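You operate a simulated robot arm through the tools that you are given. There is no shell and no other tool. Be economical: measure what you need, move in short steps, check, and stop when the job is done.

Carry out the task below with a simulated robot arm. There is one attempt and no reset: what you move stays moved.

Task
Oil the patch on the tin base, then set the ring over it and shut the clasp.
Fine: oil from the saucer; the brush goes back. A coat counts when it lies all over at full strength: go over it till it gets no stronger.

Only the result counts: the job must be done as asked and must still hold three seconds after the hand-in. Knocking over, shifting, dropping, spilling or breaking anything else fails it.

Robot
A 6-joint arm with a two-finger parallel gripper, fixed in place. Base frame: the origin is at the foot of the arm, x ahead of it, y to its left, z up; the work surface is at about z = 920. Units: mm, degrees, N and s.
With the tool pointing down near the work surface it reaches from about 360 to 760 mm from the base axis. Its first joint turns from -66.0 to 66.0 degrees. Payload 2.45 kg.
Tool frame: the origin (TCP) lies between the finger pads and is the grasp point; the fingertips stand 24 mm ahead of it; z points along the fingers, y is the line along which they close. The gripper opens to 68 mm. The fingers are 17 mm wide and 10 mm thick; the gripper's body (40 by 70 mm) begins 41 mm behind the TCP.
Orientation is that of the tool frame in the base frame, as a unit quaternion [x, y, z, w]. With the fingers straight down and closing along the base's y, the tool's x points along the base's -x, its y along +y and its z along -z.

Tools
- The arm moves only by the tool step_arm. Its argument "targets" is a list of rows, each a list of 7 numbers: the turn, a rotation vector about the base's x, y, z in units of 4 degrees (1.0 is 4 degrees), then the shift along the base's x, y, z in units of 20 mm (1.0 is 20 mm), then the opening, from 0 (shut) to 1 (fully open). In form: [[rx, ry, rz, x, y, z, claw], ...]. A call has 1 to 12 rows; each row shifts and turns the commanded pose from where the row before left it. A call with a number of a shift or a turn outside -1 to 1 is refused whole. Each row takes 0.2 s and may step no farther than 50 mm and 8.6 degrees from the row before; otherwise, or with a gripper value out of range, the whole call is refused. A pose out of reach is approached as far as the arm can. The call stops where the force on the tool passes 90 N (or 10 N more than at its start, if that is more) or the arm is blocked; 0.2 s more then pass. The fingers move at their own pace (about 108 mm/s each) and stop on an object; they squeeze with about 40 N. The grip force told is the motor's: it shows also when the fingers shut on nothing. Time passes only in rows, and 0.2 s behind the last, so rows that do not move let the fingers close. The reply holds the time, the measured pose of the TCP, the force on the tool along the base axes, the opening and the grip force, in the units named above and with some noise, with the torque about the TCP (base axes, N m) and any sound that the robot's microphone picked up, and new pictures: "views" is both (left out), scene, wrist or none.
- Cameras (640 x 400 px; columns grow to the right, rows downward): "scene" is fixed at [180.2, 427, 1466.4]; the picture's right is [-0.61, -0.79, 0.00], its down [-0.44, 0.33, -0.84] and it looks along [0.66, -0.51, -0.55] (base axes); focal length 300 px, centre (320, 200). "wrist" rides on the gripper at [84, 11, -75] in the tool frame; the picture's right is [-0.13, 0.99, 0.00], its down [-0.60, -0.08, -0.79] and it looks along [-0.79, -0.10, 0.61] (tool axes); focal length 251 px, centre (320, 200). There is no depth. A picture from a camera that has moved, and an enlarged one, comes with that camera's place and axes in the base frame and with its lens.
- inspect(camera, box): a new picture of the part [left, top, right, bottom] of that camera's present view, enlarged. The clock stands still meanwhile.
- close_job(): hands the job in; it is judged then, once.

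Go step by step. Nothing tells you positions but the pictures and the camera data: compare them with the known pose of the tool, close in by small moves and look again before you grip or let go. The budget is 120 turns and 200 pictures, counting those below and the enlarged ones. Unless the task says otherwise, let go and move clear before handing in, and close with one line.

The tools are called after "Request:" by a JSON object that holds its "op" and its "data". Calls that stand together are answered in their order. step_arm: Moves the arm, as the interface text tells. Its arguments: {"type":"object","properties":{"targets":{"type":"array"},"views":{"type":"string","enum":["both","scene","wrist","none"]}},"required":["targets"]} The other tools are called the same way: inspect (camera, box) takes an enlarged picture of a part of a camera's view; close_job () hands the job in.

At the start:

```text
time: 0.0
ee_pos: [487.5, 119.9, 1243.2]
tcp_rot: [-0.001, 1.0, 0.0, 0.001]
contact_force: [-0.6, -0.4, 0.1]
torque: [0.01, -0.03, 0.01]
grip_width: 67.8
gripper_force: 0.1
```

scene: 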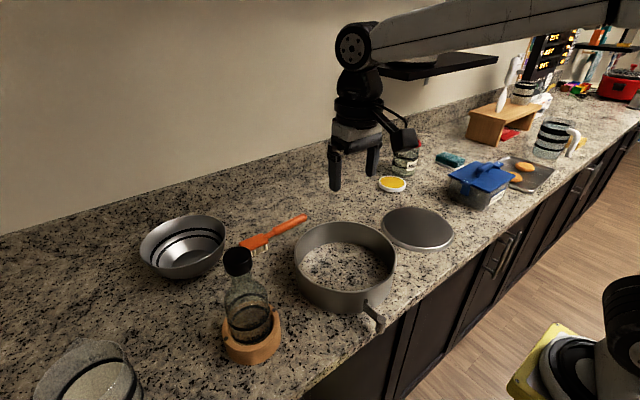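
wrist: 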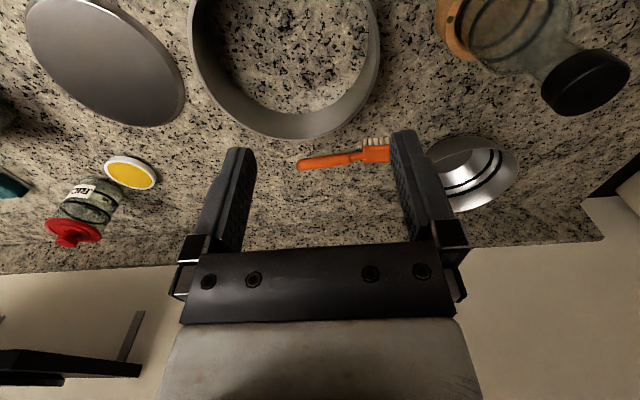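

I see a springform ring, its tin base (disc), an orange brush and a yellow oil saucer. I'll take enlarged looks first to measure them.

Request:
{"op": "inspect", "data": {"camera": "scene", "box": [280, 190, 480, 340]}}

Request:
{"op": "inspect", "data": {"camera": "scene", "box": [220, 140, 480, 290]}}

Request:
{"op": "inspect", "data": {"camera": "wrist", "box": [0, 0, 400, 250]}}

```text
2.67 times, centred on (380, 265) of scene
camera zoom: at [180.2, 427.0, 1466.4], right [-0.61, -0.79, 0.0], down [-0.44, 0.33, -0.84], along [0.66, -0.51, -0.55], focal length 801 px, centre (160, 27)
```

zoom: 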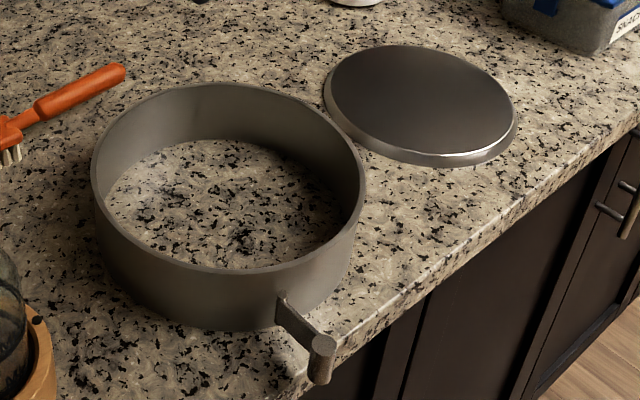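

```text
2.46 times, centred on (350, 215) of scene
camera zoom: at [180.2, 427.0, 1466.4], right [-0.61, -0.79, 0.0], down [-0.44, 0.33, -0.84], along [0.66, -0.51, -0.55], focal length 740 px, centre (246, 163)
```

zoom: 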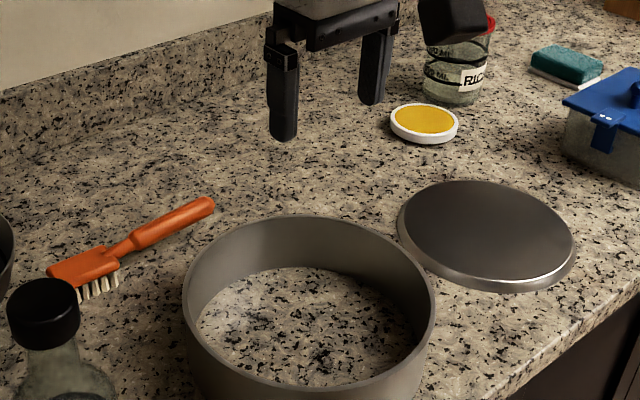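

```text
1.60 times, centred on (200, 125) of wrist
camera zoom: at [403.9, 132.4, 1317.9], right [0.13, 0.99, 0.0], down [0.6, -0.08, 0.79], along [0.79, -0.1, -0.61], focal length 402 px, centre (512, 320)
```

zoom: 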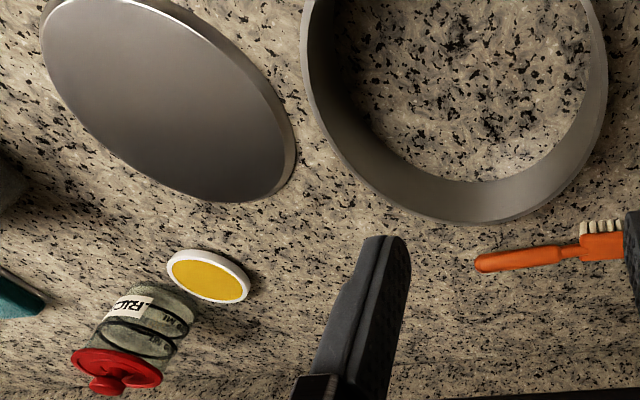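

The disc is near (538,-198), the ring near (538,75), the brush along y at x≈765, and the saucer at (751,-335). Next I'll look closer at the disc patch, the brush and the clasp.

Request:
{"op": "inspect", "data": {"camera": "scene", "box": [375, 195, 459, 258]}}

Request:
{"op": "inspect", "data": {"camera": "scene", "box": [230, 205, 320, 260]}}

Request:
{"op": "inspect", "data": {"camera": "scene", "box": [340, 270, 420, 340]}}

```text
6.35 times, centred on (417, 226) of scene
camera zoom: at [180.2, 427.0, 1466.4], right [-0.61, -0.79, 0.0], down [-0.44, 0.33, -0.84], along [0.66, -0.51, -0.55], focal length 1908 px, centre (-296, 32)
```

zoom: 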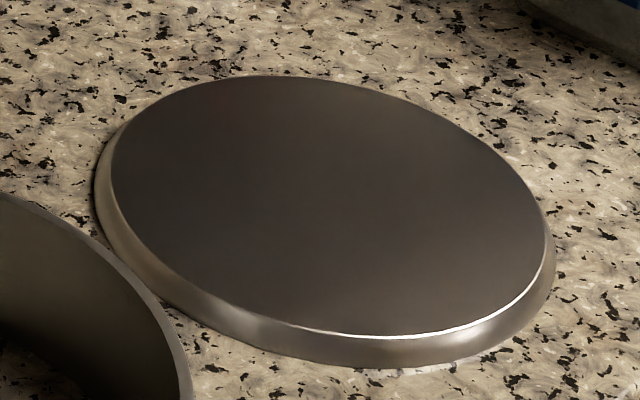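

```text
7.11 times, centred on (275, 232) of scene
camera zoom: at [180.2, 427.0, 1466.4], right [-0.61, -0.79, 0.0], down [-0.44, 0.33, -0.84], along [0.66, -0.51, -0.55], focal length 2137 px, centre (640, -31)
```

zoom: 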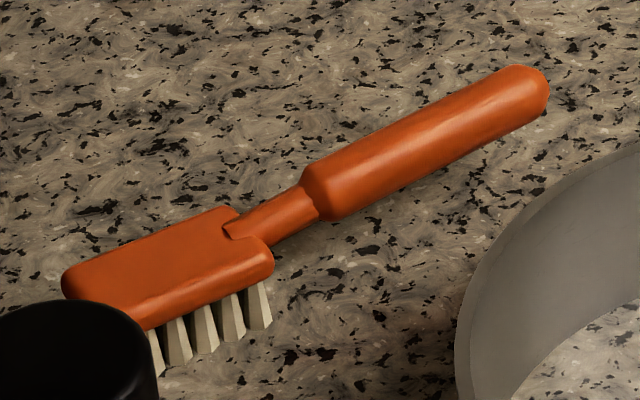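

```text
5.71 times, centred on (380, 305) of scene
camera zoom: at [180.2, 427.0, 1466.4], right [-0.61, -0.79, 0.0], down [-0.44, 0.33, -0.84], along [0.66, -0.51, -0.55], focal length 1717 px, centre (-23, -400)
```

zoom: 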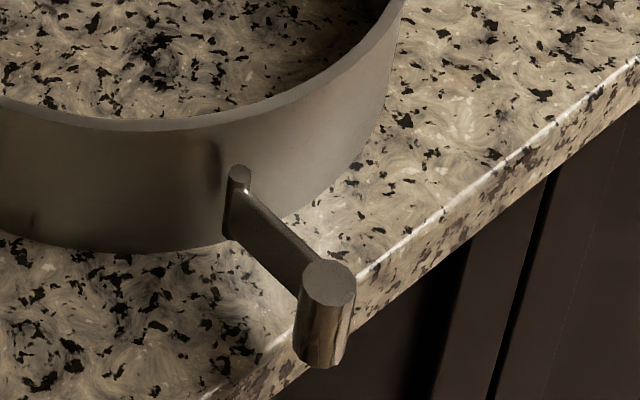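

The brush lies bristles-down with its handle about (768,80), head towards +y. I'll travel to it while turning the tool by about +96° so the fingers close across the handle.

Request:
{"op": "step_arm", "data": {"targets": [[0, 0, 1, 0.5, -0.07, -0.35, 1], [0, 0, 1, 0.5, -0.07, -0.35, 1], [0, 0, 1, 0.5, -0.07, -0.35, 1], [0, 0, 1, 0.5, -0.07, -0.35, 1], [0, 0, 1, 0.5, -0.07, -0.35, 1], [0, 0, 1, 0.5, -0.07, -0.35, 1], [0, 0, 1, 0.5, -0.07, -0.35, 1], [0, 0, 1, 0.5, -0.07, -0.35, 1], [0, 0, 1, 0.5, -0.07, -0.35, 1], [0, 0, 1, 0.5, -0.07, -0.35, 1], [0, 0, 1, 0.5, -0.07, -0.35, 1], [0, 0, 1, 0.5, -0.07, -0.35, 1]], "views": "none"}}

Request:
{"op": "step_arm", "data": {"targets": [[0, 0, 1, 0.5, -0.07, -0.35, 1], [0, 0, 1, 0.5, -0.07, -0.35, 1], [0, 0, 1, 0.5, -0.07, -0.35, 1], [0, 0, 1, 0.5, -0.07, -0.35, 1], [0, 0, 1, 0.5, -0.07, -0.35, 1], [0, 0, 1, 0.5, -0.07, -0.35, 1], [0, 0, 1, 0.5, -0.07, -0.35, 1], [0, 0, 1, 0.5, -0.07, -0.35, 1], [0, 0, 1, 0.5, -0.07, -0.35, 1], [0, 0, 1, 0.5, -0.07, -0.35, 1], [0, 0, 1, 0.5, -0.07, -0.35, 1], [0, 0, 1, 0.5, -0.07, -0.35, 1]]}}

```text
time: 2.6
ee_pos: [607.7, 104.3, 1160.5]
tcp_rot: [-0.407, 0.913, 0.001, 0.001]
contact_force: [0.4, 0.3, 0.1]
torque: [-0.01, 0.01, 0.01]
grip_width: 68.0
gripper_force: 0.1
```

```text
time: 5.2
ee_pos: [729.2, 86.8, 1074.9]
tcp_rot: [0.744, -0.669, -0.001, 0.0]
contact_force: [0.5, -0.5, 0.3]
torque: [0.01, 0.01, 0.0]
grip_width: 68.0
gripper_force: 0.1
camera wrist: at [727.2, 3.0, 1149.8], right [-1.0, 0.02, 0.0], down [0.01, 0.61, 0.79], along [0.02, 0.79, -0.61], focal length 251 px, centre (320, 200)
```

scene: 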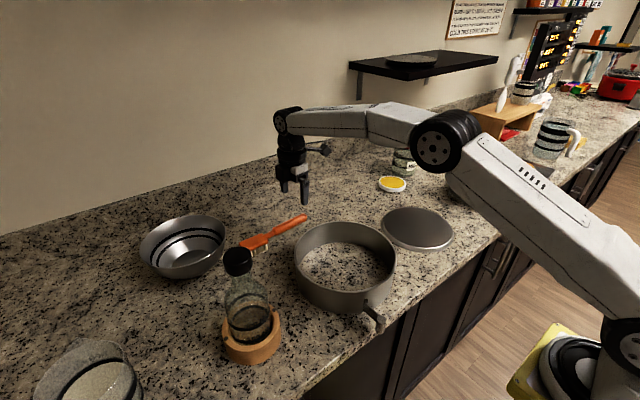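
wrist: 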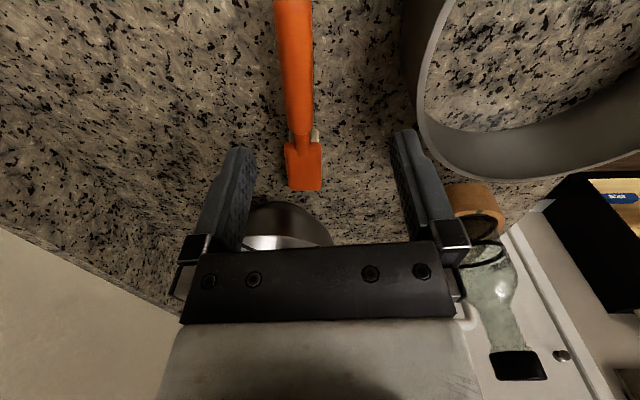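

The handle is centred at about x=750, but its height isn't settled. I'll zoom both cameras to triangulate it.

Request:
{"op": "inspect", "data": {"camera": "wrist", "box": [220, 0, 400, 200]}}

Request:
{"op": "inspect", "data": {"camera": "scene", "box": [230, 160, 330, 260]}}

```text
2.00 times, centred on (310, 100) of wrist
camera zoom: at [727.2, 3.0, 1149.8], right [-1.0, 0.02, 0.0], down [0.01, 0.61, 0.79], along [0.02, 0.79, -0.61], focal length 503 px, centre (340, 400)
```

zoom: 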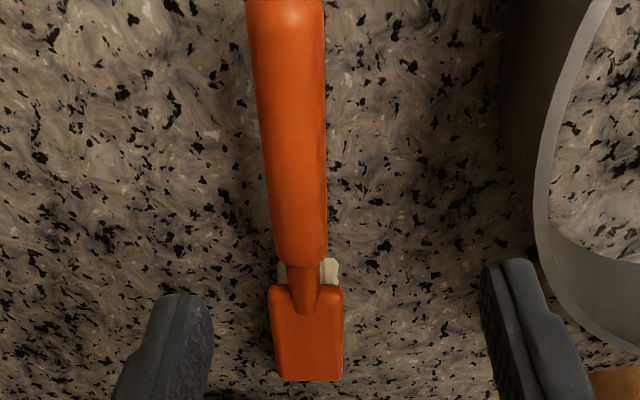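

```text
4.00 times, centred on (280, 210) of scene
camera zoom: at [180.2, 427.0, 1466.4], right [-0.61, -0.79, 0.0], down [-0.44, 0.33, -0.84], along [0.66, -0.51, -0.55], focal length 1202 px, centre (480, 160)
```

zoom: 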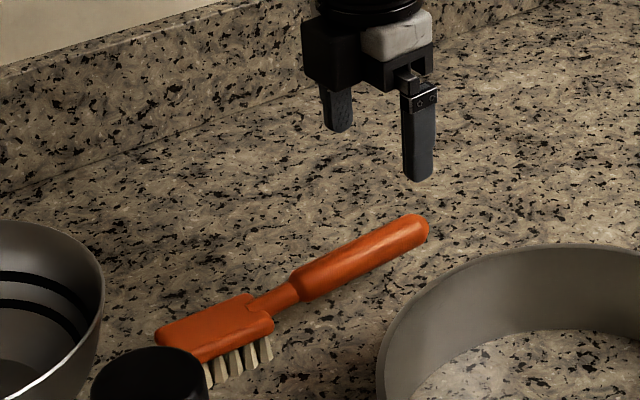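

The handle runs from about (746,48) to (749,137) at z≈962, raised off the table. I'll line up over it and lower partway.

Request:
{"op": "step_arm", "data": {"targets": [[0, 0, 0, 0.9, 0.4, 0, 1], [0, 0, 0, 0, 0, -0.8, 1], [0, 0, 0, 0, 0, -0.8, 1], [0, 0, 0, 0, 0, -0.8, 1], [0, 0, 0, 0, 0, -0.8, 1]]}}

```text
time: 6.4
ee_pos: [746.5, 94.1, 1009.8]
tcp_rot: [0.743, -0.669, -0.001, 0.0]
contact_force: [-0.5, -0.1, -0.9]
torque: [0.02, -0.05, 0.02]
grip_width: 68.4
gripper_force: 0.1
camera wrist: at [743.3, 10.3, 1084.9], right [-1.0, 0.02, 0.0], down [0.02, 0.61, 0.79], along [0.02, 0.79, -0.61], focal length 251 px, centre (320, 200)
```

scene: 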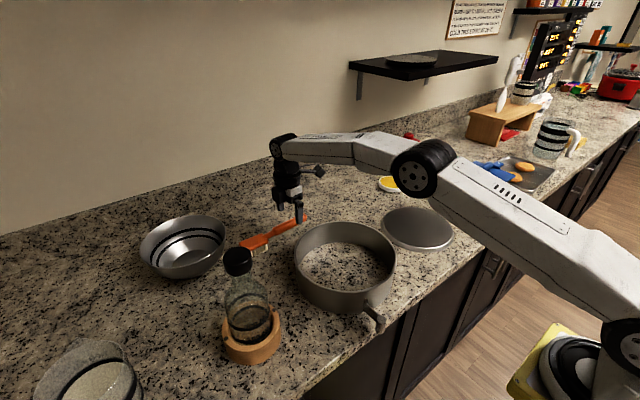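
wrist: 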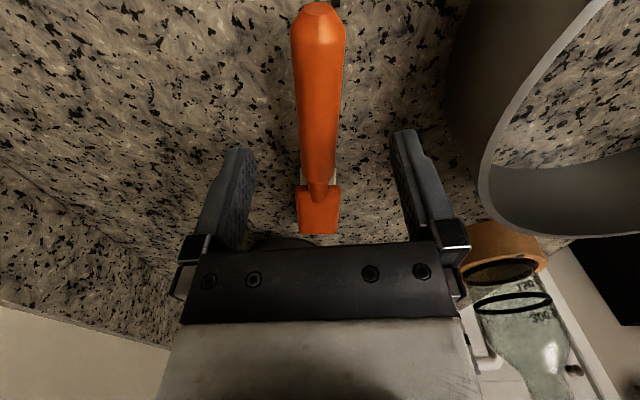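

The handle sits centred between the fingers. I'll lower 48 mm and close.

Request:
{"op": "step_arm", "data": {"targets": [[0, 0, 0, 0.05, 0, -0.8, 1], [0, 0, 0, 0, 0, -0.8, 1], [0, 0, 0, 0, 0, -0.8, 1], [0, 0, 0, 0, 0, 0, 1]]}}

```text
time: 7.4
ee_pos: [746.7, 94.5, 962.6]
tcp_rot: [0.743, -0.67, 0.0, -0.001]
contact_force: [0.1, 1.1, 0.2]
torque: [0.0, -0.02, 0.0]
grip_width: 68.1
gripper_force: 0.1
camera wrist: at [744.3, 10.2, 1037.8], right [-1.0, 0.02, 0.0], down [0.02, 0.61, 0.79], along [0.02, 0.79, -0.61], focal length 251 px, centre (320, 200)
```

scene: 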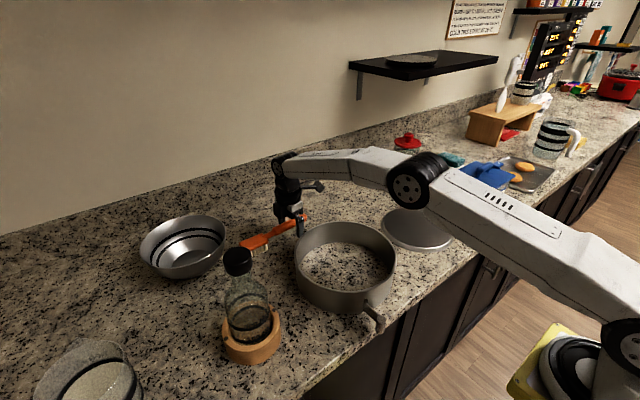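
wrist: 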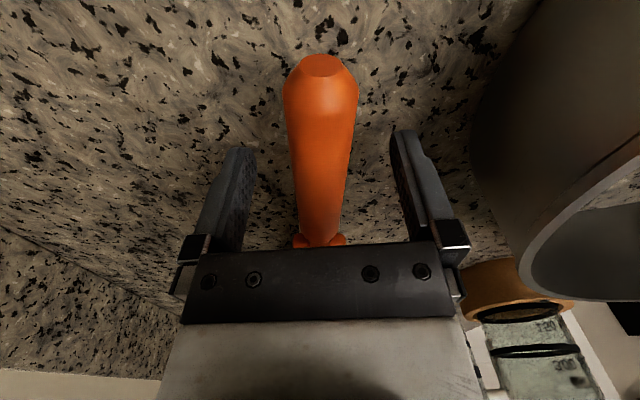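

The handle is between the pads, so I'll close on it and hold still.

Request:
{"op": "step_arm", "data": {"targets": [[0, 0, 0, 0, 0, 0, 0], [0, 0, 0, 0, 0, 0, 0], [0, 0, 0, 0, 0, 0, 0]]}}

```text
time: 8.2
ee_pos: [746.8, 95.5, 962.9]
tcp_rot: [0.743, -0.67, 0.0, 0.0]
contact_force: [0.4, -0.5, -0.1]
torque: [-0.04, -0.02, -0.03]
grip_width: 22.7
gripper_force: 39.2
camera wrist: at [744.3, 10.2, 1037.9], right [-1.0, 0.02, 0.0], down [0.02, 0.61, 0.79], along [0.02, 0.79, -0.61], focal length 251 px, centre (320, 200)
```

scene: 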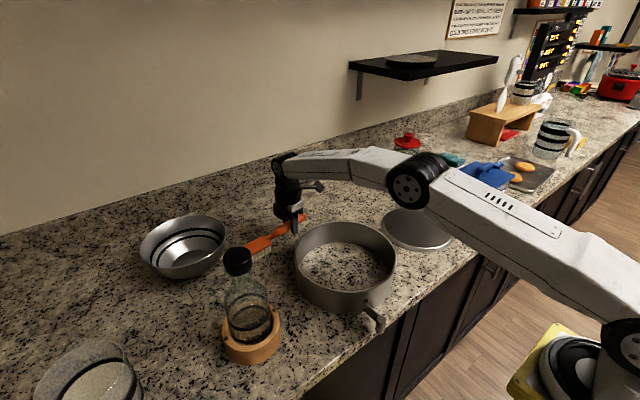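
wrist: 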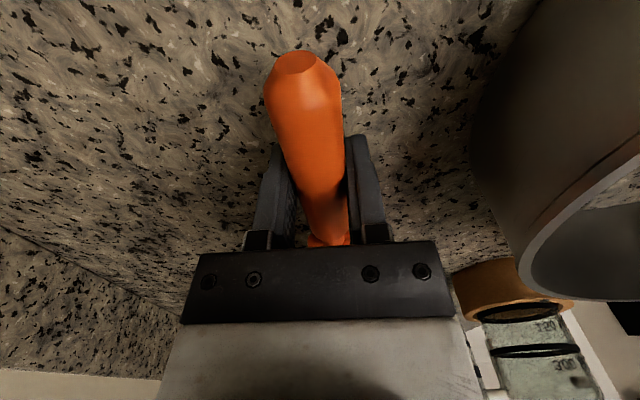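

The handle is gripped at 22.7 mm and turned slightly in yaw. I'll lift and look.

Request:
{"op": "step_arm", "data": {"targets": [[0, 0, 0, 0, 0, 0.5, 0], [0, 0, 0, 0, 0, 1, 0], [0, 0, 0, 0, 0, 1, 0], [0, 0, 0, 0, 0, 1, 0], [0, 0, 0, 0, 0, 1, 0], [0, 0, 0, 0, 0, 1, 0]]}}

Request:
{"op": "inspect", "data": {"camera": "scene", "box": [220, 140, 340, 260]}}

```text
time: 9.6
ee_pos: [747.0, 95.8, 1072.6]
tcp_rot: [0.744, -0.669, 0.0, -0.001]
contact_force: [0.7, -0.2, -1.1]
torque: [-0.07, -0.02, -0.01]
grip_width: 22.5
gripper_force: 39.0
camera wrist: at [744.9, 11.3, 1148.1], right [-1.0, 0.02, 0.0], down [0.02, 0.61, 0.79], along [0.02, 0.79, -0.61], focal length 251 px, centre (320, 200)
```

scene: 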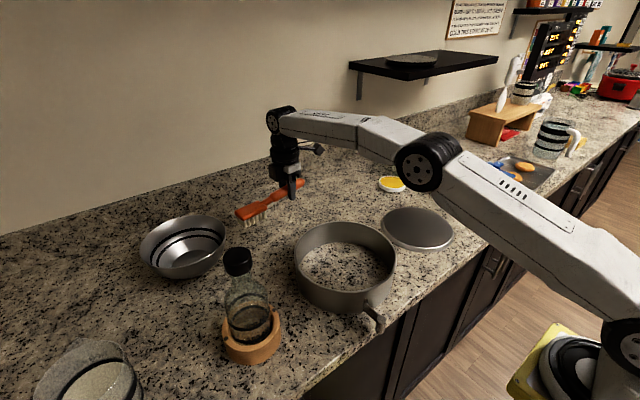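
wrist: 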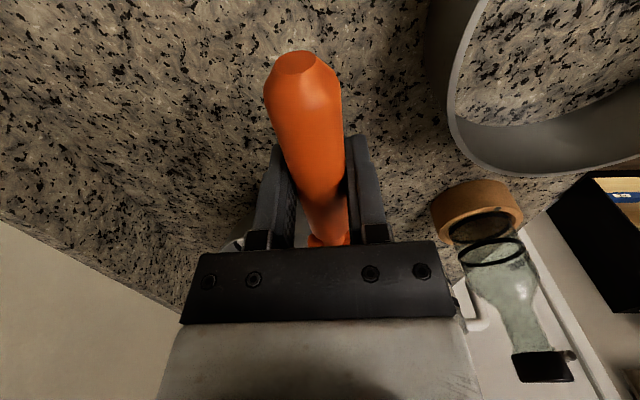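

```text
3.33 times, centred on (280, 200) of scene
camera zoom: at [180.2, 427.0, 1466.4], right [-0.61, -0.79, 0.0], down [-0.44, 0.33, -0.84], along [0.66, -0.51, -0.55], focal length 1002 px, centre (453, 200)
```

zoom: 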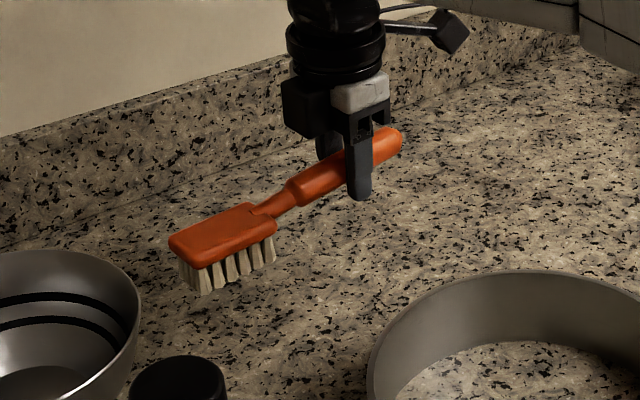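

The brush hangs level; its head centre is about 107 mm ahead of the grip, with bristle tips 43 mm below the TCP. I'll carry it towards the saucer, turning it to point along +x.

Request:
{"op": "step_arm", "data": {"targets": [[0, 0, -1, -0.21, -0.89, 0, 0], [0, 0, -1, -0.21, -0.89, 0, 0], [0, 0, -1, -0.21, -0.89, 0, 0], [0, 0, -1, -0.21, -0.89, 0, 0], [0, 0, -1, -0.21, -0.89, 0, 0], [0, 0, -1, -0.21, -0.89, 0, 0], [0, 0, -1, -0.21, -0.89, 0, 0], [0, 0, -1, -0.21, -0.89, 0, 0], [0, 0, -1, -0.21, -0.89, 0, 0], [0, 0, -1, -0.21, -0.89, 0, 0], [0, 0, -1, -0.21, -0.89, 0, 0], [0, 0, -1, -0.21, -0.89, 0, 0]], "views": "none"}}

Request:
{"op": "step_arm", "data": {"targets": [[0, 0, -1, -0.21, -0.89, 0, 0], [0, 0, -1, -0.21, -0.89, 0, 0], [0, 0, -1, -0.21, -0.89, 0, 0], [0, 0, -1, -0.21, -0.89, 0, 0], [0, 0, -1, -0.21, -0.89, 0, 0], [0, 0, -1, -0.21, -0.89, 0, 0], [0, 0, -1, -0.21, -0.89, 0, 0], [0, 0, -1, -0.21, -0.89, 0, 0], [0, 0, -1, -0.21, -0.89, 0, 0], [0, 0, -1, -0.21, -0.89, 0, 0], [0, 0, -1, -0.21, -0.89, 0, 0], [0, 0, -1, -0.21, -0.89, 0, 0]]}}

```text
time: 12.2
ee_pos: [697.8, -118.4, 1071.5]
tcp_rot: [-0.406, 0.914, 0.0, 0.001]
contact_force: [-0.2, -0.6, -0.6]
torque: [-0.07, 0.03, -0.02]
grip_width: 22.7
gripper_force: 38.8
```

```text
time: 14.8
ee_pos: [647.1, -332.3, 1073.3]
tcp_rot: [0.0, 1.0, -0.001, 0.001]
contact_force: [0.2, 0.1, -0.4]
torque: [-0.02, 0.09, -0.01]
grip_width: 22.7
gripper_force: 38.7
camera wrist: at [563.0, -320.2, 1148.2], right [0.13, 0.99, 0.0], down [0.6, -0.08, 0.79], along [0.79, -0.1, -0.61], focal length 251 px, centre (320, 200)
```

scene: 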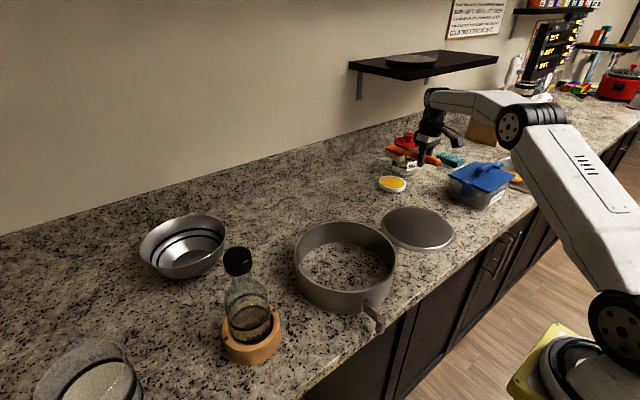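
wrist: 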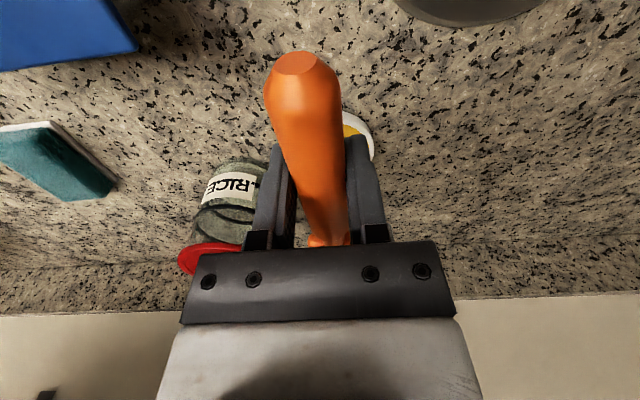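

The brush is over the saucer area, so I'll zoom to check how the head lines up with it.

Request:
{"op": "inspect", "data": {"camera": "scene", "box": [360, 120, 460, 200]}}

```text
5.00 times, centred on (410, 160) of scene
camera zoom: at [180.2, 427.0, 1466.4], right [-0.61, -0.79, 0.0], down [-0.44, 0.33, -0.84], along [0.66, -0.51, -0.55], focal length 1503 px, centre (-130, 400)
```

zoom: 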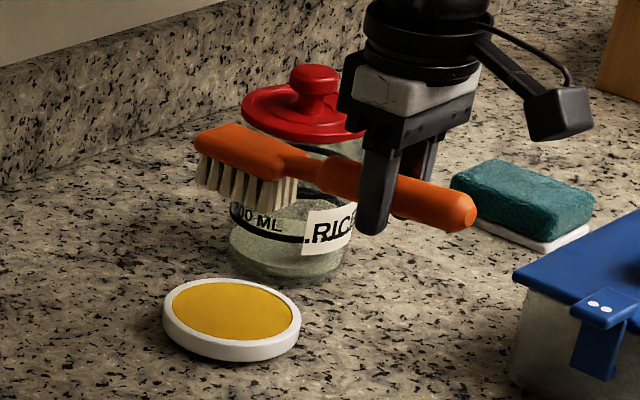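

The head is within 6 mm of the saucer centre. I'll correct by (-5,-4) and go down to just above the oil.

Request:
{"op": "step_arm", "data": {"targets": [[0, 0, 0, -0.25, -0.2, -1, 0], [0, 0, 0, 0, 0, -1, 0], [0, 0, 0, 0, 0, -1, 0], [0, 0, 0, 0, 0, -0.8, 0], [0, 0, 0, 0, 0, -0.3, 0]], "views": "none"}}

Request:
{"op": "inspect", "data": {"camera": "scene", "box": [360, 140, 440, 200]}}

```text
time: 16.0
ee_pos: [641.2, -335.3, 989.5]
tcp_rot: [0.0, 1.0, 0.0, 0.001]
contact_force: [0.9, 0.1, -0.3]
torque: [-0.03, 0.09, 0.03]
grip_width: 22.9
gripper_force: 39.0
```

```text
6.67 times, centred on (400, 170) of scene
camera zoom: at [180.2, 427.0, 1466.4], right [-0.61, -0.79, 0.0], down [-0.44, 0.33, -0.84], along [0.66, -0.51, -0.55], focal length 2004 px, centre (-213, 400)
```

zoom: 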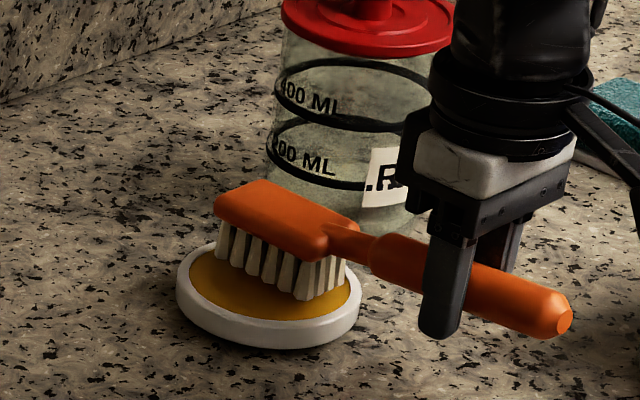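

The bristles hover just above the oil but sit a bit to the far right. I'll shift about +12 mm in y and look again.

Request:
{"op": "step_arm", "data": {"targets": [[0, 0, 0, 0.1, 0.6, 0, 0], [0, 0, 0, 0, 0, -0.2, 0]], "views": "none"}}

Request:
{"op": "inspect", "data": {"camera": "scene", "box": [370, 155, 430, 200]}}

```text
time: 16.6
ee_pos: [642.6, -324.6, 986.4]
tcp_rot: [0.001, 1.0, 0.0, 0.001]
contact_force: [-0.3, 0.3, -0.9]
torque: [-0.01, 0.09, -0.02]
grip_width: 22.8
gripper_force: 39.5
```

```text
8.89 times, centred on (400, 178) of scene
camera zoom: at [180.2, 427.0, 1466.4], right [-0.61, -0.79, 0.0], down [-0.44, 0.33, -0.84], along [0.66, -0.51, -0.55], focal length 2671 px, centre (-391, 400)
```

zoom: 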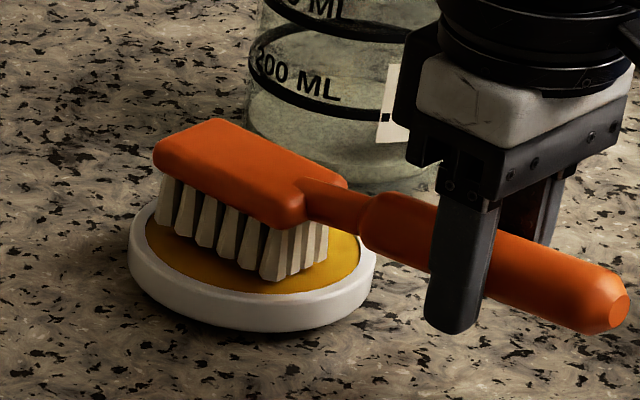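

The bristles are now centred over the oil. I'll dip in small steps while watching the force.

Request:
{"op": "step_arm", "data": {"targets": [[0, 0, 0, 0, 0, -0.2, 0], [0, 0, 0, 0, 0, -0.2, 0]], "views": "none"}}

Request:
{"op": "inspect", "data": {"camera": "scene", "box": [370, 155, 430, 200]}}

```text
time: 17.2
ee_pos: [643.9, -325.5, 981.6]
tcp_rot: [-0.001, 1.0, 0.0, 0.003]
contact_force: [-3.9, 3.0, 13.3]
torque: [0.1, -0.86, 0.13]
grip_width: 22.7
gripper_force: 39.1
```

```text
8.89 times, centred on (400, 178) of scene
camera zoom: at [179.7, 427.2, 1466.4], right [-0.61, -0.79, 0.0], down [-0.44, 0.33, -0.84], along [0.66, -0.51, -0.55], focal length 2671 px, centre (-391, 400)
```

zoom: 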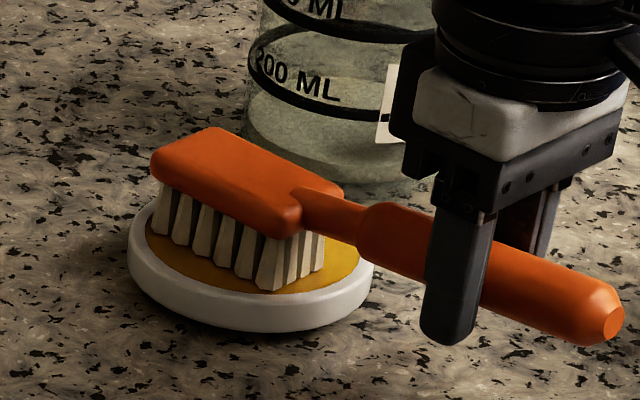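

The bristles touch the oil at 13 N. I'll hold briefly, lift, and check them.

Request:
{"op": "step_arm", "data": {"targets": [[0, 0, 0, 0, 0, 0, 0], [0, 0, 0, 0, 0, 0, 0], [0, 0, 0, 0, 0, 0.5, 0], [0, 0, 0, 0, 0, 1, 0], [0, 0, 0, 0, 0, 1, 0]], "views": "none"}}

Request:
{"op": "inspect", "data": {"camera": "scene", "box": [370, 140, 450, 200]}}

```text
time: 18.4
ee_pos: [643.6, -323.8, 1026.8]
tcp_rot: [0.0, 1.0, 0.001, 0.0]
contact_force: [0.5, -0.8, -0.2]
torque: [0.02, 0.06, -0.01]
grip_width: 22.6
gripper_force: 39.5
```

```text
6.67 times, centred on (410, 170) of scene
camera zoom: at [180.2, 427.0, 1466.4], right [-0.61, -0.79, 0.0], down [-0.44, 0.33, -0.84], along [0.66, -0.51, -0.55], focal length 2004 px, centre (-280, 400)
```

zoom: 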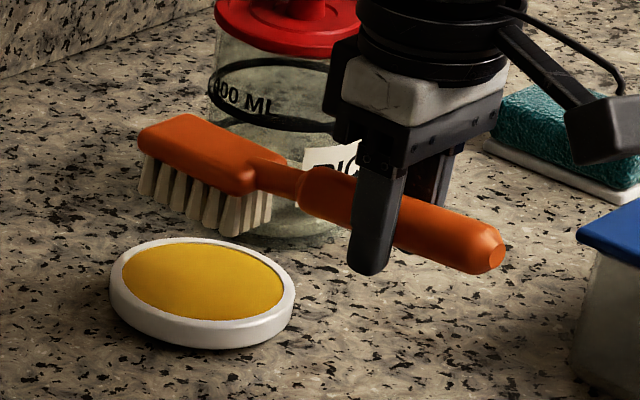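

Request:
{"op": "inspect", "data": {"camera": "scene", "box": [385, 155, 417, 179]}}

```text
16.00 times, centred on (401, 167) of scene
camera zoom: at [180.2, 427.0, 1466.4], right [-0.61, -0.79, 0.0], down [-0.44, 0.33, -0.84], along [0.66, -0.51, -0.55], focal length 4808 px, centre (-976, 728)
```

zoom: 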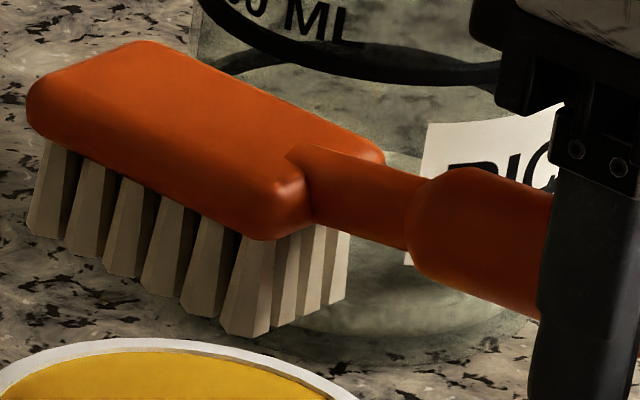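

There's no clear colour change on the bristles, so I'll test it on the disc. I'll carry the brush over the disc centre and look.

Request:
{"op": "step_arm", "data": {"targets": [[0, 0, 0, -0.89, 0.525, 0, 0], [0, 0, 0, -0.89, 0.525, 0, 0], [0, 0, 0, -0.89, 0.525, 0, 0], [0, 0, 0, -0.89, 0.525, 0, 0], [0, 0, 0, -0.89, 0.525, 0, 0], [0, 0, 0, -0.89, 0.525, 0, 0], [0, 0, 0, -0.89, 0.525, 0, 0], [0, 0, 0, -0.89, 0.525, 0, 0], [0, 0, 0, -0.89, 0.525, 0, 0], [0, 0, 0, -0.89, 0.525, 0, 0], [0, 0, 0, -0.89, 0.525, 0, 0], [0, 0, 0, -0.89, 0.525, 0, 0]]}}

Request:
{"op": "inspect", "data": {"camera": "scene", "box": [360, 160, 480, 260]}}

```text
time: 21.0
ee_pos: [429.1, -198.3, 1029.5]
tcp_rot: [-0.001, 1.0, 0.0, 0.001]
contact_force: [0.3, 0.5, -0.4]
torque: [0.01, 0.05, -0.04]
grip_width: 22.7
gripper_force: 39.3
camera wrist: at [344.8, -186.7, 1103.9], right [0.13, 0.99, 0.0], down [0.6, -0.08, 0.79], along [0.79, -0.1, -0.61], focal length 251 px, centre (320, 200)
```

scene: 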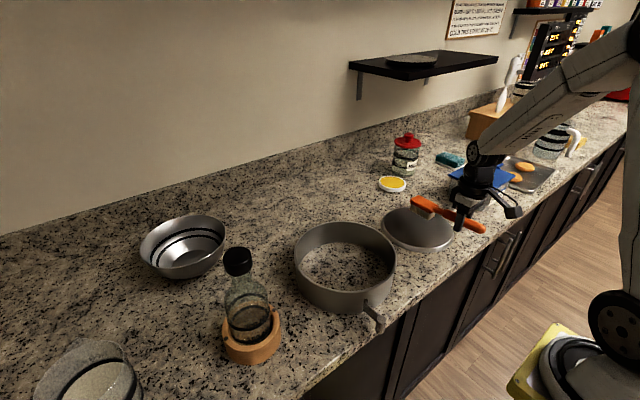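
wrist: 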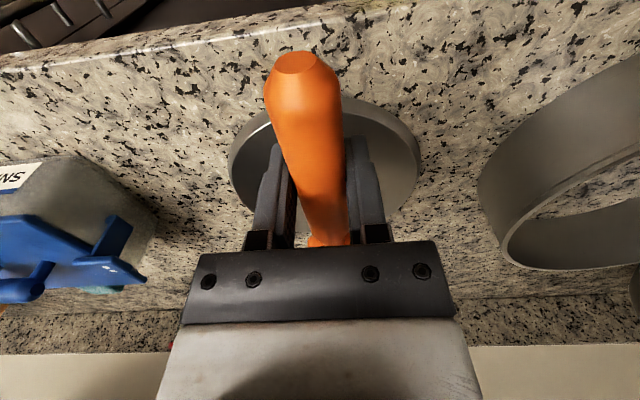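

```text
4.00 times, centred on (420, 210) of scene
camera zoom: at [180.2, 427.0, 1466.4], right [-0.61, -0.79, 0.0], down [-0.44, 0.33, -0.84], along [0.66, -0.51, -0.55], focal length 1202 px, centre (-80, 160)
```

zoom: 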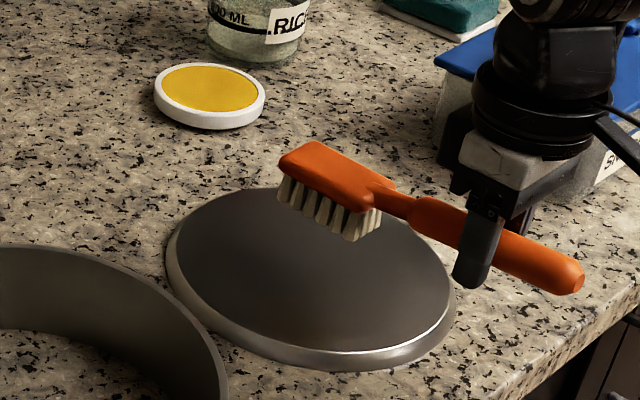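

The brush is over the disc (centre about (538,-200), R≈90). I'll lower to contact.

Request:
{"op": "step_arm", "data": {"targets": [[0, 0, 0, 0, 0, -1, 0], [0, 0, 0, 0, 0, -1, 0], [0, 0, 0, 0, 0, -0.25, 0], [0, 0, 0, 0, 0, -0.25, 0]], "views": "none"}}

Request:
{"op": "inspect", "data": {"camera": "scene", "box": [360, 170, 480, 270]}}

```text
time: 22.0
ee_pos: [429.0, -197.4, 978.6]
tcp_rot: [0.001, 1.0, 0.0, 0.001]
contact_force: [-0.4, -0.5, -0.7]
torque: [-0.04, 0.05, -0.01]
grip_width: 22.8
gripper_force: 39.1
```

```text
4.00 times, centred on (420, 220) of scene
camera zoom: at [180.2, 427.0, 1466.4], right [-0.61, -0.79, 0.0], down [-0.44, 0.33, -0.84], along [0.66, -0.51, -0.55], focal length 1202 px, centre (-80, 120)
```

zoom: 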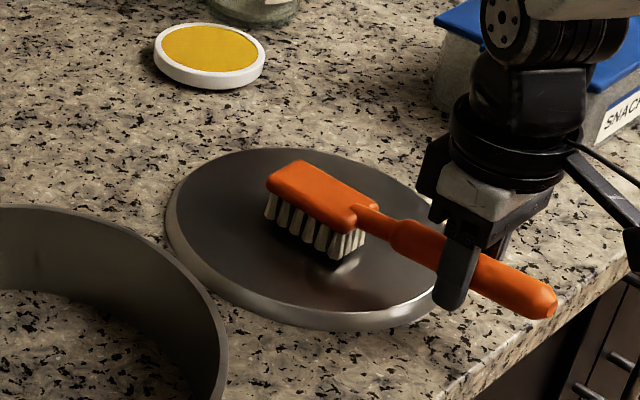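

Request:
{"op": "step_arm", "data": {"targets": [[0, 0, 0, 0, 0, -0.15, 0], [0, 0, 0, 0, 0, -0.15, 0]], "views": "none"}}

```text
time: 22.6
ee_pos: [429.5, -198.6, 972.5]
tcp_rot: [-0.001, 1.0, -0.001, 0.001]
contact_force: [-0.7, 1.1, 3.6]
torque: [0.06, -0.16, 0.13]
grip_width: 22.6
gripper_force: 39.0
```

I have light contact at 972.5. I'll do a test stroke and look for a trace.

Request:
{"op": "step_arm", "data": {"targets": [[0, 0, 0, 0, -0.5, -0.1, 0], [0, 0, 0, 0, -0.5, 0, 0], [0, 0, 0, 0, -0.5, 0, 0], [0, 0, 0, 0, -0.5, 0, 0], [0, 0, 0, 0, -0.5, 0, 0]], "views": "none"}}

Request:
{"op": "inspect", "data": {"camera": "scene", "box": [370, 190, 470, 260]}}

```text
time: 23.8
ee_pos: [429.2, -248.9, 970.3]
tcp_rot: [0.0, 1.0, 0.0, 0.002]
contact_force: [-1.7, 4.0, 12.8]
torque: [0.12, -1.09, 0.32]
grip_width: 22.5
gripper_force: 39.0
```

```text
5.71 times, centred on (420, 225) of scene
camera zoom: at [180.0, 427.3, 1466.3], right [-0.61, -0.79, 0.0], down [-0.44, 0.33, -0.84], along [0.66, -0.51, -0.55], focal length 1717 px, centre (-251, 57)
```

zoom: 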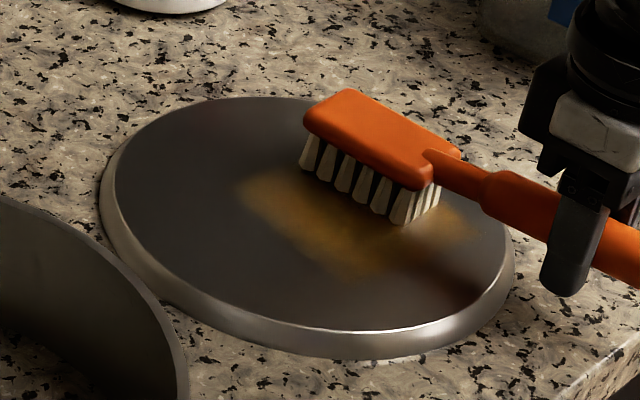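

Oil is transferring as an orange film. I'll paint in lanes over the whole disc top, continuing this middle lane first.

Request:
{"op": "step_arm", "data": {"targets": [[0, 0, 0, 0, -0.5, 0, 0], [0, 0, 0, 0, -0.5, 0, 0], [0, 0, 0, 0, 0.7, 0, 0], [0, 0, 0, 0, 0.7, 0, 0], [0, 0, 0, 0, 0.7, 0, 0], [0, 0, 0, 0, 0.7, 0, 0], [0, 0, 0, 0, 0.7, 0, 0], [0, 0, 0, 0, 0.7, 0, 0], [0, 0, 0, 0, 0.7, 0, 0], [0, 0, 0, 0, 0.7, 0, 0], [0, 0, 0, 0, 0.7, 0, 0], [0, 0, 0, 0, 0.7, 0, 0]], "views": "none"}}

Request:
{"op": "inspect", "data": {"camera": "scene", "box": [370, 190, 470, 260]}}

```text
time: 26.4
ee_pos: [430.6, -128.6, 969.8]
tcp_rot: [0.001, 1.0, 0.0, 0.001]
contact_force: [-0.1, 0.1, 0.2]
torque: [0.03, 0.03, -0.02]
grip_width: 22.7
gripper_force: 39.4
```

```text
5.71 times, centred on (420, 225) of scene
camera zoom: at [180.2, 427.0, 1466.4], right [-0.61, -0.79, 0.0], down [-0.44, 0.33, -0.84], along [0.66, -0.51, -0.55], focal length 1717 px, centre (-251, 57)
```

zoom: 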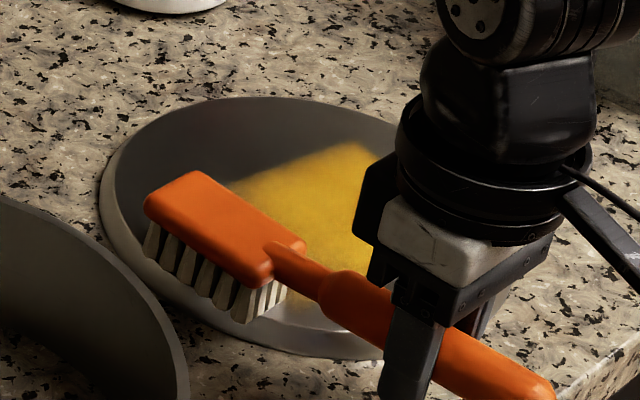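

The middle lane is coated strongly now. I'll lift and move back to see the shape of the coat.

Request:
{"op": "step_arm", "data": {"targets": [[0, 0, 0, 0, 0, 1, 0], [0, 0, 0, 0, 0, 1, 0], [0, 0, 0, 0, 0, 1, 0], [0, 0, 0, -0.3, 1, 1, 0], [0, 0, 0, -0.3, 1, 0, 0], [0, 0, 0, -0.3, 1, 0, 0], [0, 0, 0, -0.3, 1, 0, 0], [0, 0, 0, -0.3, 1, 0, 0]], "views": "none"}}

Request:
{"op": "inspect", "data": {"camera": "scene", "box": [370, 190, 470, 260]}}

```text
time: 28.2
ee_pos: [400.5, -28.3, 1051.4]
tcp_rot: [0.0, 1.0, 0.0, 0.001]
contact_force: [-0.3, 0.3, -1.1]
torque: [0.01, 0.09, 0.01]
grip_width: 22.9
gripper_force: 39.4
```

```text
5.71 times, centred on (420, 225) of scene
camera zoom: at [180.2, 427.0, 1466.4], right [-0.61, -0.79, 0.0], down [-0.44, 0.33, -0.84], along [0.66, -0.51, -0.55], focal length 1717 px, centre (-251, 57)
```

zoom: 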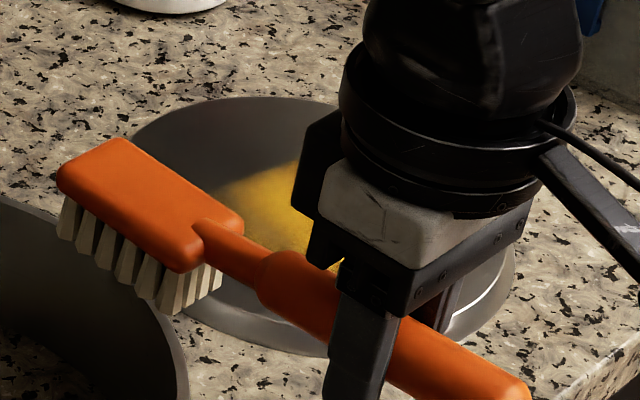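

The arm blocks the view, so I'll head to the saucer for a second dip and view the disc from there.

Request:
{"op": "step_arm", "data": {"targets": [[0, 0, 0, 1, -1, 0, 0], [0, 0, 0, 1, -1, 0, 0], [0, 0, 0, 1, -1, 0, 0], [0, 0, 0, 1, -1, 0, 0], [0, 0, 0, 1, -1, 0, 0], [0, 0, 0, 1, -1, 0, 0], [0, 0, 0, 1, -1, 0, 0], [0, 0, 0, 1, -1, 0, 0], [0, 0, 0, 1, -1, 0, 0], [0, 0, 0, 1, -1, 0, 0], [0, 0, 0, 1, -1, 0, 0], [0, 0, 0, 1, -1, 0, 0]], "views": "none"}}

Request:
{"op": "inspect", "data": {"camera": "scene", "box": [375, 195, 459, 258]}}

```text
time: 30.8
ee_pos: [640.2, -267.3, 1051.0]
tcp_rot: [0.001, 1.0, 0.0, 0.001]
contact_force: [-0.3, 0.5, -0.6]
torque: [0.0, 0.05, 0.03]
grip_width: 22.5
gripper_force: 39.6
```

```text
6.35 times, centred on (417, 226) of scene
camera zoom: at [180.2, 427.0, 1466.4], right [-0.61, -0.79, 0.0], down [-0.44, 0.33, -0.84], along [0.66, -0.51, -0.55], focal length 1908 px, centre (-296, 32)
```

zoom: 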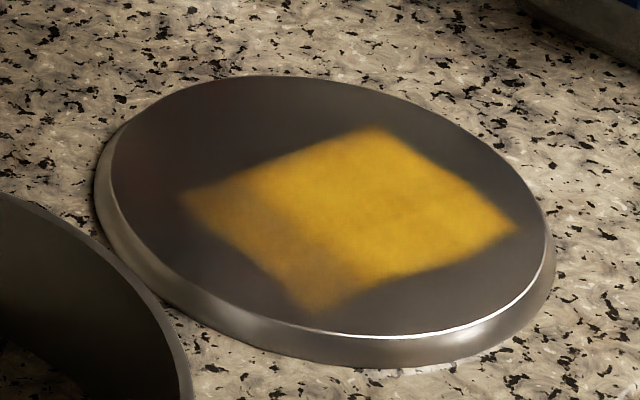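

The coat shows a tilted rectangle, so the patch is likely a marked rectangle of about 110x86 mm; its +y part is still faint. I'll dip again before going over it.

Request:
{"op": "step_arm", "data": {"targets": [[0, 0, 0, 0.15, -1, 0, 0], [0, 0, 0, 0, -1, 0, 0], [0, 0, 0, 0, -0.88, 0, 0], [0, 0, 0, 0, 0, -1, 0], [0, 0, 0, 0, 0, -1, 0], [0, 0, 0, 0, 0, -1, 0], [0, 0, 0, 0, 0, -0.25, 0], [0, 0, 0, 0, 0, -0.25, 0]], "views": "none"}}

Request:
{"op": "inspect", "data": {"camera": "scene", "box": [370, 155, 430, 200]}}

```text
time: 32.6
ee_pos: [643.5, -326.0, 981.0]
tcp_rot: [0.0, 1.0, 0.0, 0.001]
contact_force: [-0.2, -0.4, -1.2]
torque: [0.01, 0.04, 0.0]
grip_width: 22.7
gripper_force: 39.4
```

```text
8.89 times, centred on (400, 178) of scene
camera zoom: at [180.2, 427.0, 1466.4], right [-0.61, -0.79, 0.0], down [-0.44, 0.33, -0.84], along [0.66, -0.51, -0.55], focal length 2671 px, centre (-391, 400)
```

zoom: 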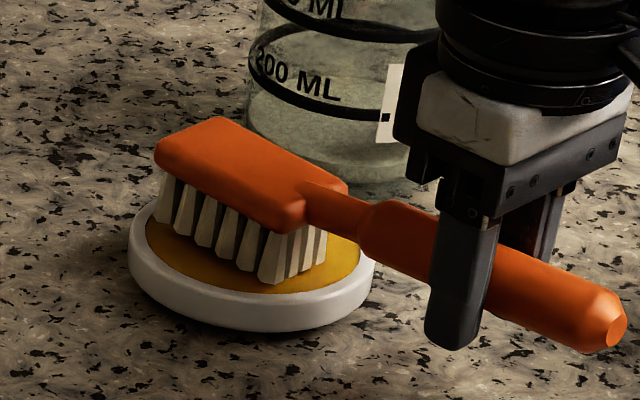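

Request:
{"op": "step_arm", "data": {"targets": [[0, 0, 0, 0, 0, -0.15, 0], [0, 0, 0, 0, 0, -0.1, 0]], "views": "none"}}

```text
time: 33.2
ee_pos: [643.3, -326.9, 977.2]
tcp_rot: [0.001, 1.0, 0.0, 0.002]
contact_force: [-3.0, 1.5, 10.3]
torque: [0.12, -0.65, 0.12]
grip_width: 22.8
gripper_force: 39.6
```

Oil is loaded with 10 N contact. I'll lift and carry to the +y side of the disc.

Request:
{"op": "step_arm", "data": {"targets": [[0, 0, 0, 0, 0, 1, 0], [0, 0, 0, 0, 0, 1, 0], [0, 0, 0, -0.95, 0.95, 0, 0], [0, 0, 0, -0.95, 0.95, 0, 0], [0, 0, 0, -0.95, 0.95, 0, 0], [0, 0, 0, -0.95, 0.95, 0, 0], [0, 0, 0, -0.95, 0.95, 0, 0], [0, 0, 0, -0.95, 0.95, 0, 0], [0, 0, 0, -0.95, 0.95, 0, 0], [0, 0, 0, -0.95, 0.95, 0, 0], [0, 0, 0, -0.95, 0.95, 0, 0], [0, 0, 0, -0.95, 0.95, 0, 0]], "views": "none"}}

Request:
{"op": "step_arm", "data": {"targets": [[0, 0, 0, 0, 0, -1, 0], [0, 0, 0, 0, 0, -1, 0], [0, 0, 0, 0, 0, -0.2, 0], [0, 0, 0, 0, 0, -0.2, 0]], "views": "none"}}

```text
time: 35.8
ee_pos: [455.5, -136.2, 1014.8]
tcp_rot: [0.0, 1.0, 0.0, 0.0]
contact_force: [0.3, 0.6, -1.1]
torque: [0.01, 0.07, 0.0]
grip_width: 22.5
gripper_force: 39.3
```

```text
time: 36.8
ee_pos: [453.5, -135.5, 968.8]
tcp_rot: [0.0, 1.0, -0.001, 0.002]
contact_force: [-6.3, 0.2, 15.8]
torque: [0.0, -1.05, 0.05]
grip_width: 22.6
gripper_force: 39.3
```

There's 16 N contact here. I'll stroke toward -y along this lane, then step in x and return.

Request:
{"op": "step_arm", "data": {"targets": [[0, 0, 0, 0, -0.7, 0.05, 0], [0, 0, 0, 0, -0.7, 0, 0], [0, 0, 0, 0, -0.7, 0, 0], [0, 0, 0, 0, -0.7, 0, 0], [0, 0, 0, 0, -0.7, 0, 0], [0, 0, 0, 0, -0.7, 0, 0], [0, 0, 0, 0, -0.7, 0, 0], [0, 0, 0, 0, -0.7, 0, 0], [0, 0, 0, 0, -0.7, 0, 0], [0, 0, 0, -0.7, 0, 0, 0], [0, 0, 0, -0.7, 0, 0, 0]], "views": "none"}}

Request:
{"op": "inspect", "data": {"camera": "scene", "box": [375, 195, 459, 258]}}

```text
time: 39.2
ee_pos: [426.7, -262.0, 968.1]
tcp_rot: [0.0, 1.0, 0.001, 0.001]
contact_force: [0.9, -0.2, 1.5]
torque: [-0.04, -0.13, -0.03]
grip_width: 22.6
gripper_force: 38.8
```

```text
6.35 times, centred on (417, 226) of scene
camera zoom: at [180.2, 427.0, 1466.4], right [-0.61, -0.79, 0.0], down [-0.44, 0.33, -0.84], along [0.66, -0.51, -0.55], focal length 1908 px, centre (-296, 32)
```

zoom: 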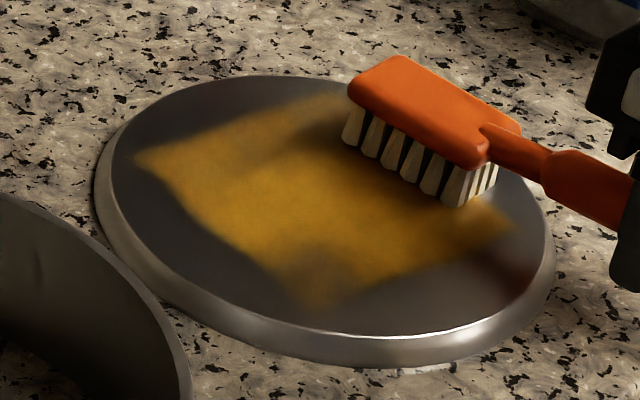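

The coat extends further in +x than I thought; the brush creeps slightly in pitch under load, so I'll lower a bit and stroke back +y along the middle lane.

Request:
{"op": "step_arm", "data": {"targets": [[0, 0, 0, 0, -0.3, -0.1, 0], [0, 0, 0, 0, 0.7, 0, 0], [0, 0, 0, 0, 0.7, 0, 0], [0, 0, 0, 0, 0.7, 0, 0], [0, 0, 0, 0, 0.7, 0, 0], [0, 0, 0, 0, 0.7, 0, 0], [0, 0, 0, 0, 0.7, 0, 0], [0, 0, 0, 0, 0.7, 0, 0], [0, 0, 0, 0, 0.7, 0, 0], [0, 0, 0, 0, 0.7, 0, 0], [0, 0, 0, 0, 0.5, 0, 0]], "views": "none"}}

Request:
{"op": "step_arm", "data": {"targets": [[0, 0, 0, -0.7, 0, 0, 0], [0, 0, 0, -0.8, 0, 0, 0], [0, 0, 0, 0, -0.7, 0, 0], [0, 0, 0, 0, -0.7, 0, 0], [0, 0, 0, 0, -0.7, 0, 0], [0, 0, 0, 0, -0.7, 0, 0], [0, 0, 0, 0, -0.7, 0, 0], [0, 0, 0, 0, -0.7, 0, 0], [0, 0, 0, 0, -0.7, 0, 0], [0, 0, 0, 0, -0.7, 0, 0], [0, 0, 0, 0, -0.7, 0, 0], [0, 0, 0, 0, -0.7, 0, 0]], "views": "none"}}

Request:
{"op": "inspect", "data": {"camera": "scene", "box": [375, 195, 459, 258]}}

```text
time: 41.6
ee_pos: [424.2, -130.0, 966.6]
tcp_rot: [0.0, 1.0, 0.001, 0.0]
contact_force: [-0.5, -3.3, 7.9]
torque: [-0.11, -0.61, -0.25]
grip_width: 22.9
gripper_force: 39.6
```

```text
time: 44.2
ee_pos: [395.2, -271.9, 967.2]
tcp_rot: [0.0, 1.0, 0.0, 0.001]
contact_force: [-0.1, -0.1, -1.5]
torque: [0.01, 0.06, 0.01]
grip_width: 22.7
gripper_force: 39.5
```

```text
6.35 times, centred on (417, 226) of scene
camera zoom: at [180.2, 427.0, 1466.4], right [-0.61, -0.79, 0.0], down [-0.44, 0.33, -0.84], along [0.66, -0.51, -0.55], focal length 1908 px, centre (-296, 32)
```

zoom: 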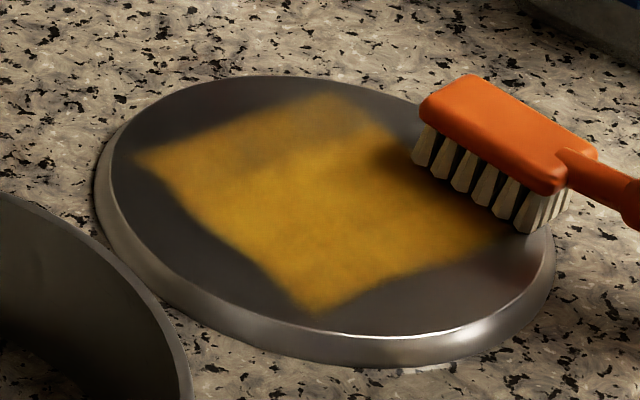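

The coat now reads as a tilted square of about 116 mm whose near edge is clipped by the patch bounds. I'll do a lane further to +x to confirm the far edge.

Request:
{"op": "step_arm", "data": {"targets": [[0, 0, 0, 0, 0, 0.5, 0], [0, 0, 0, 1, 0, 0, 0], [0, 0, 0, 1, 0, 0, 0], [0, 0, 0, 1, 0, 0, 0], [0, 0, 0, 0.85, 0, 0, 0], [0, 0, 0, 0, 0, -0.45, 0], [0, 0, 0, 0, 0, -0.15, 0], [0, 0, 0, 0, 0, -0.05, 0]], "views": "none"}}

```text
time: 46.0
ee_pos: [473.5, -272.4, 964.5]
tcp_rot: [0.001, 1.0, -0.001, 0.002]
contact_force: [-4.5, 0.4, 15.3]
torque: [0.06, -1.05, 0.0]
grip_width: 22.6
gripper_force: 39.1
```

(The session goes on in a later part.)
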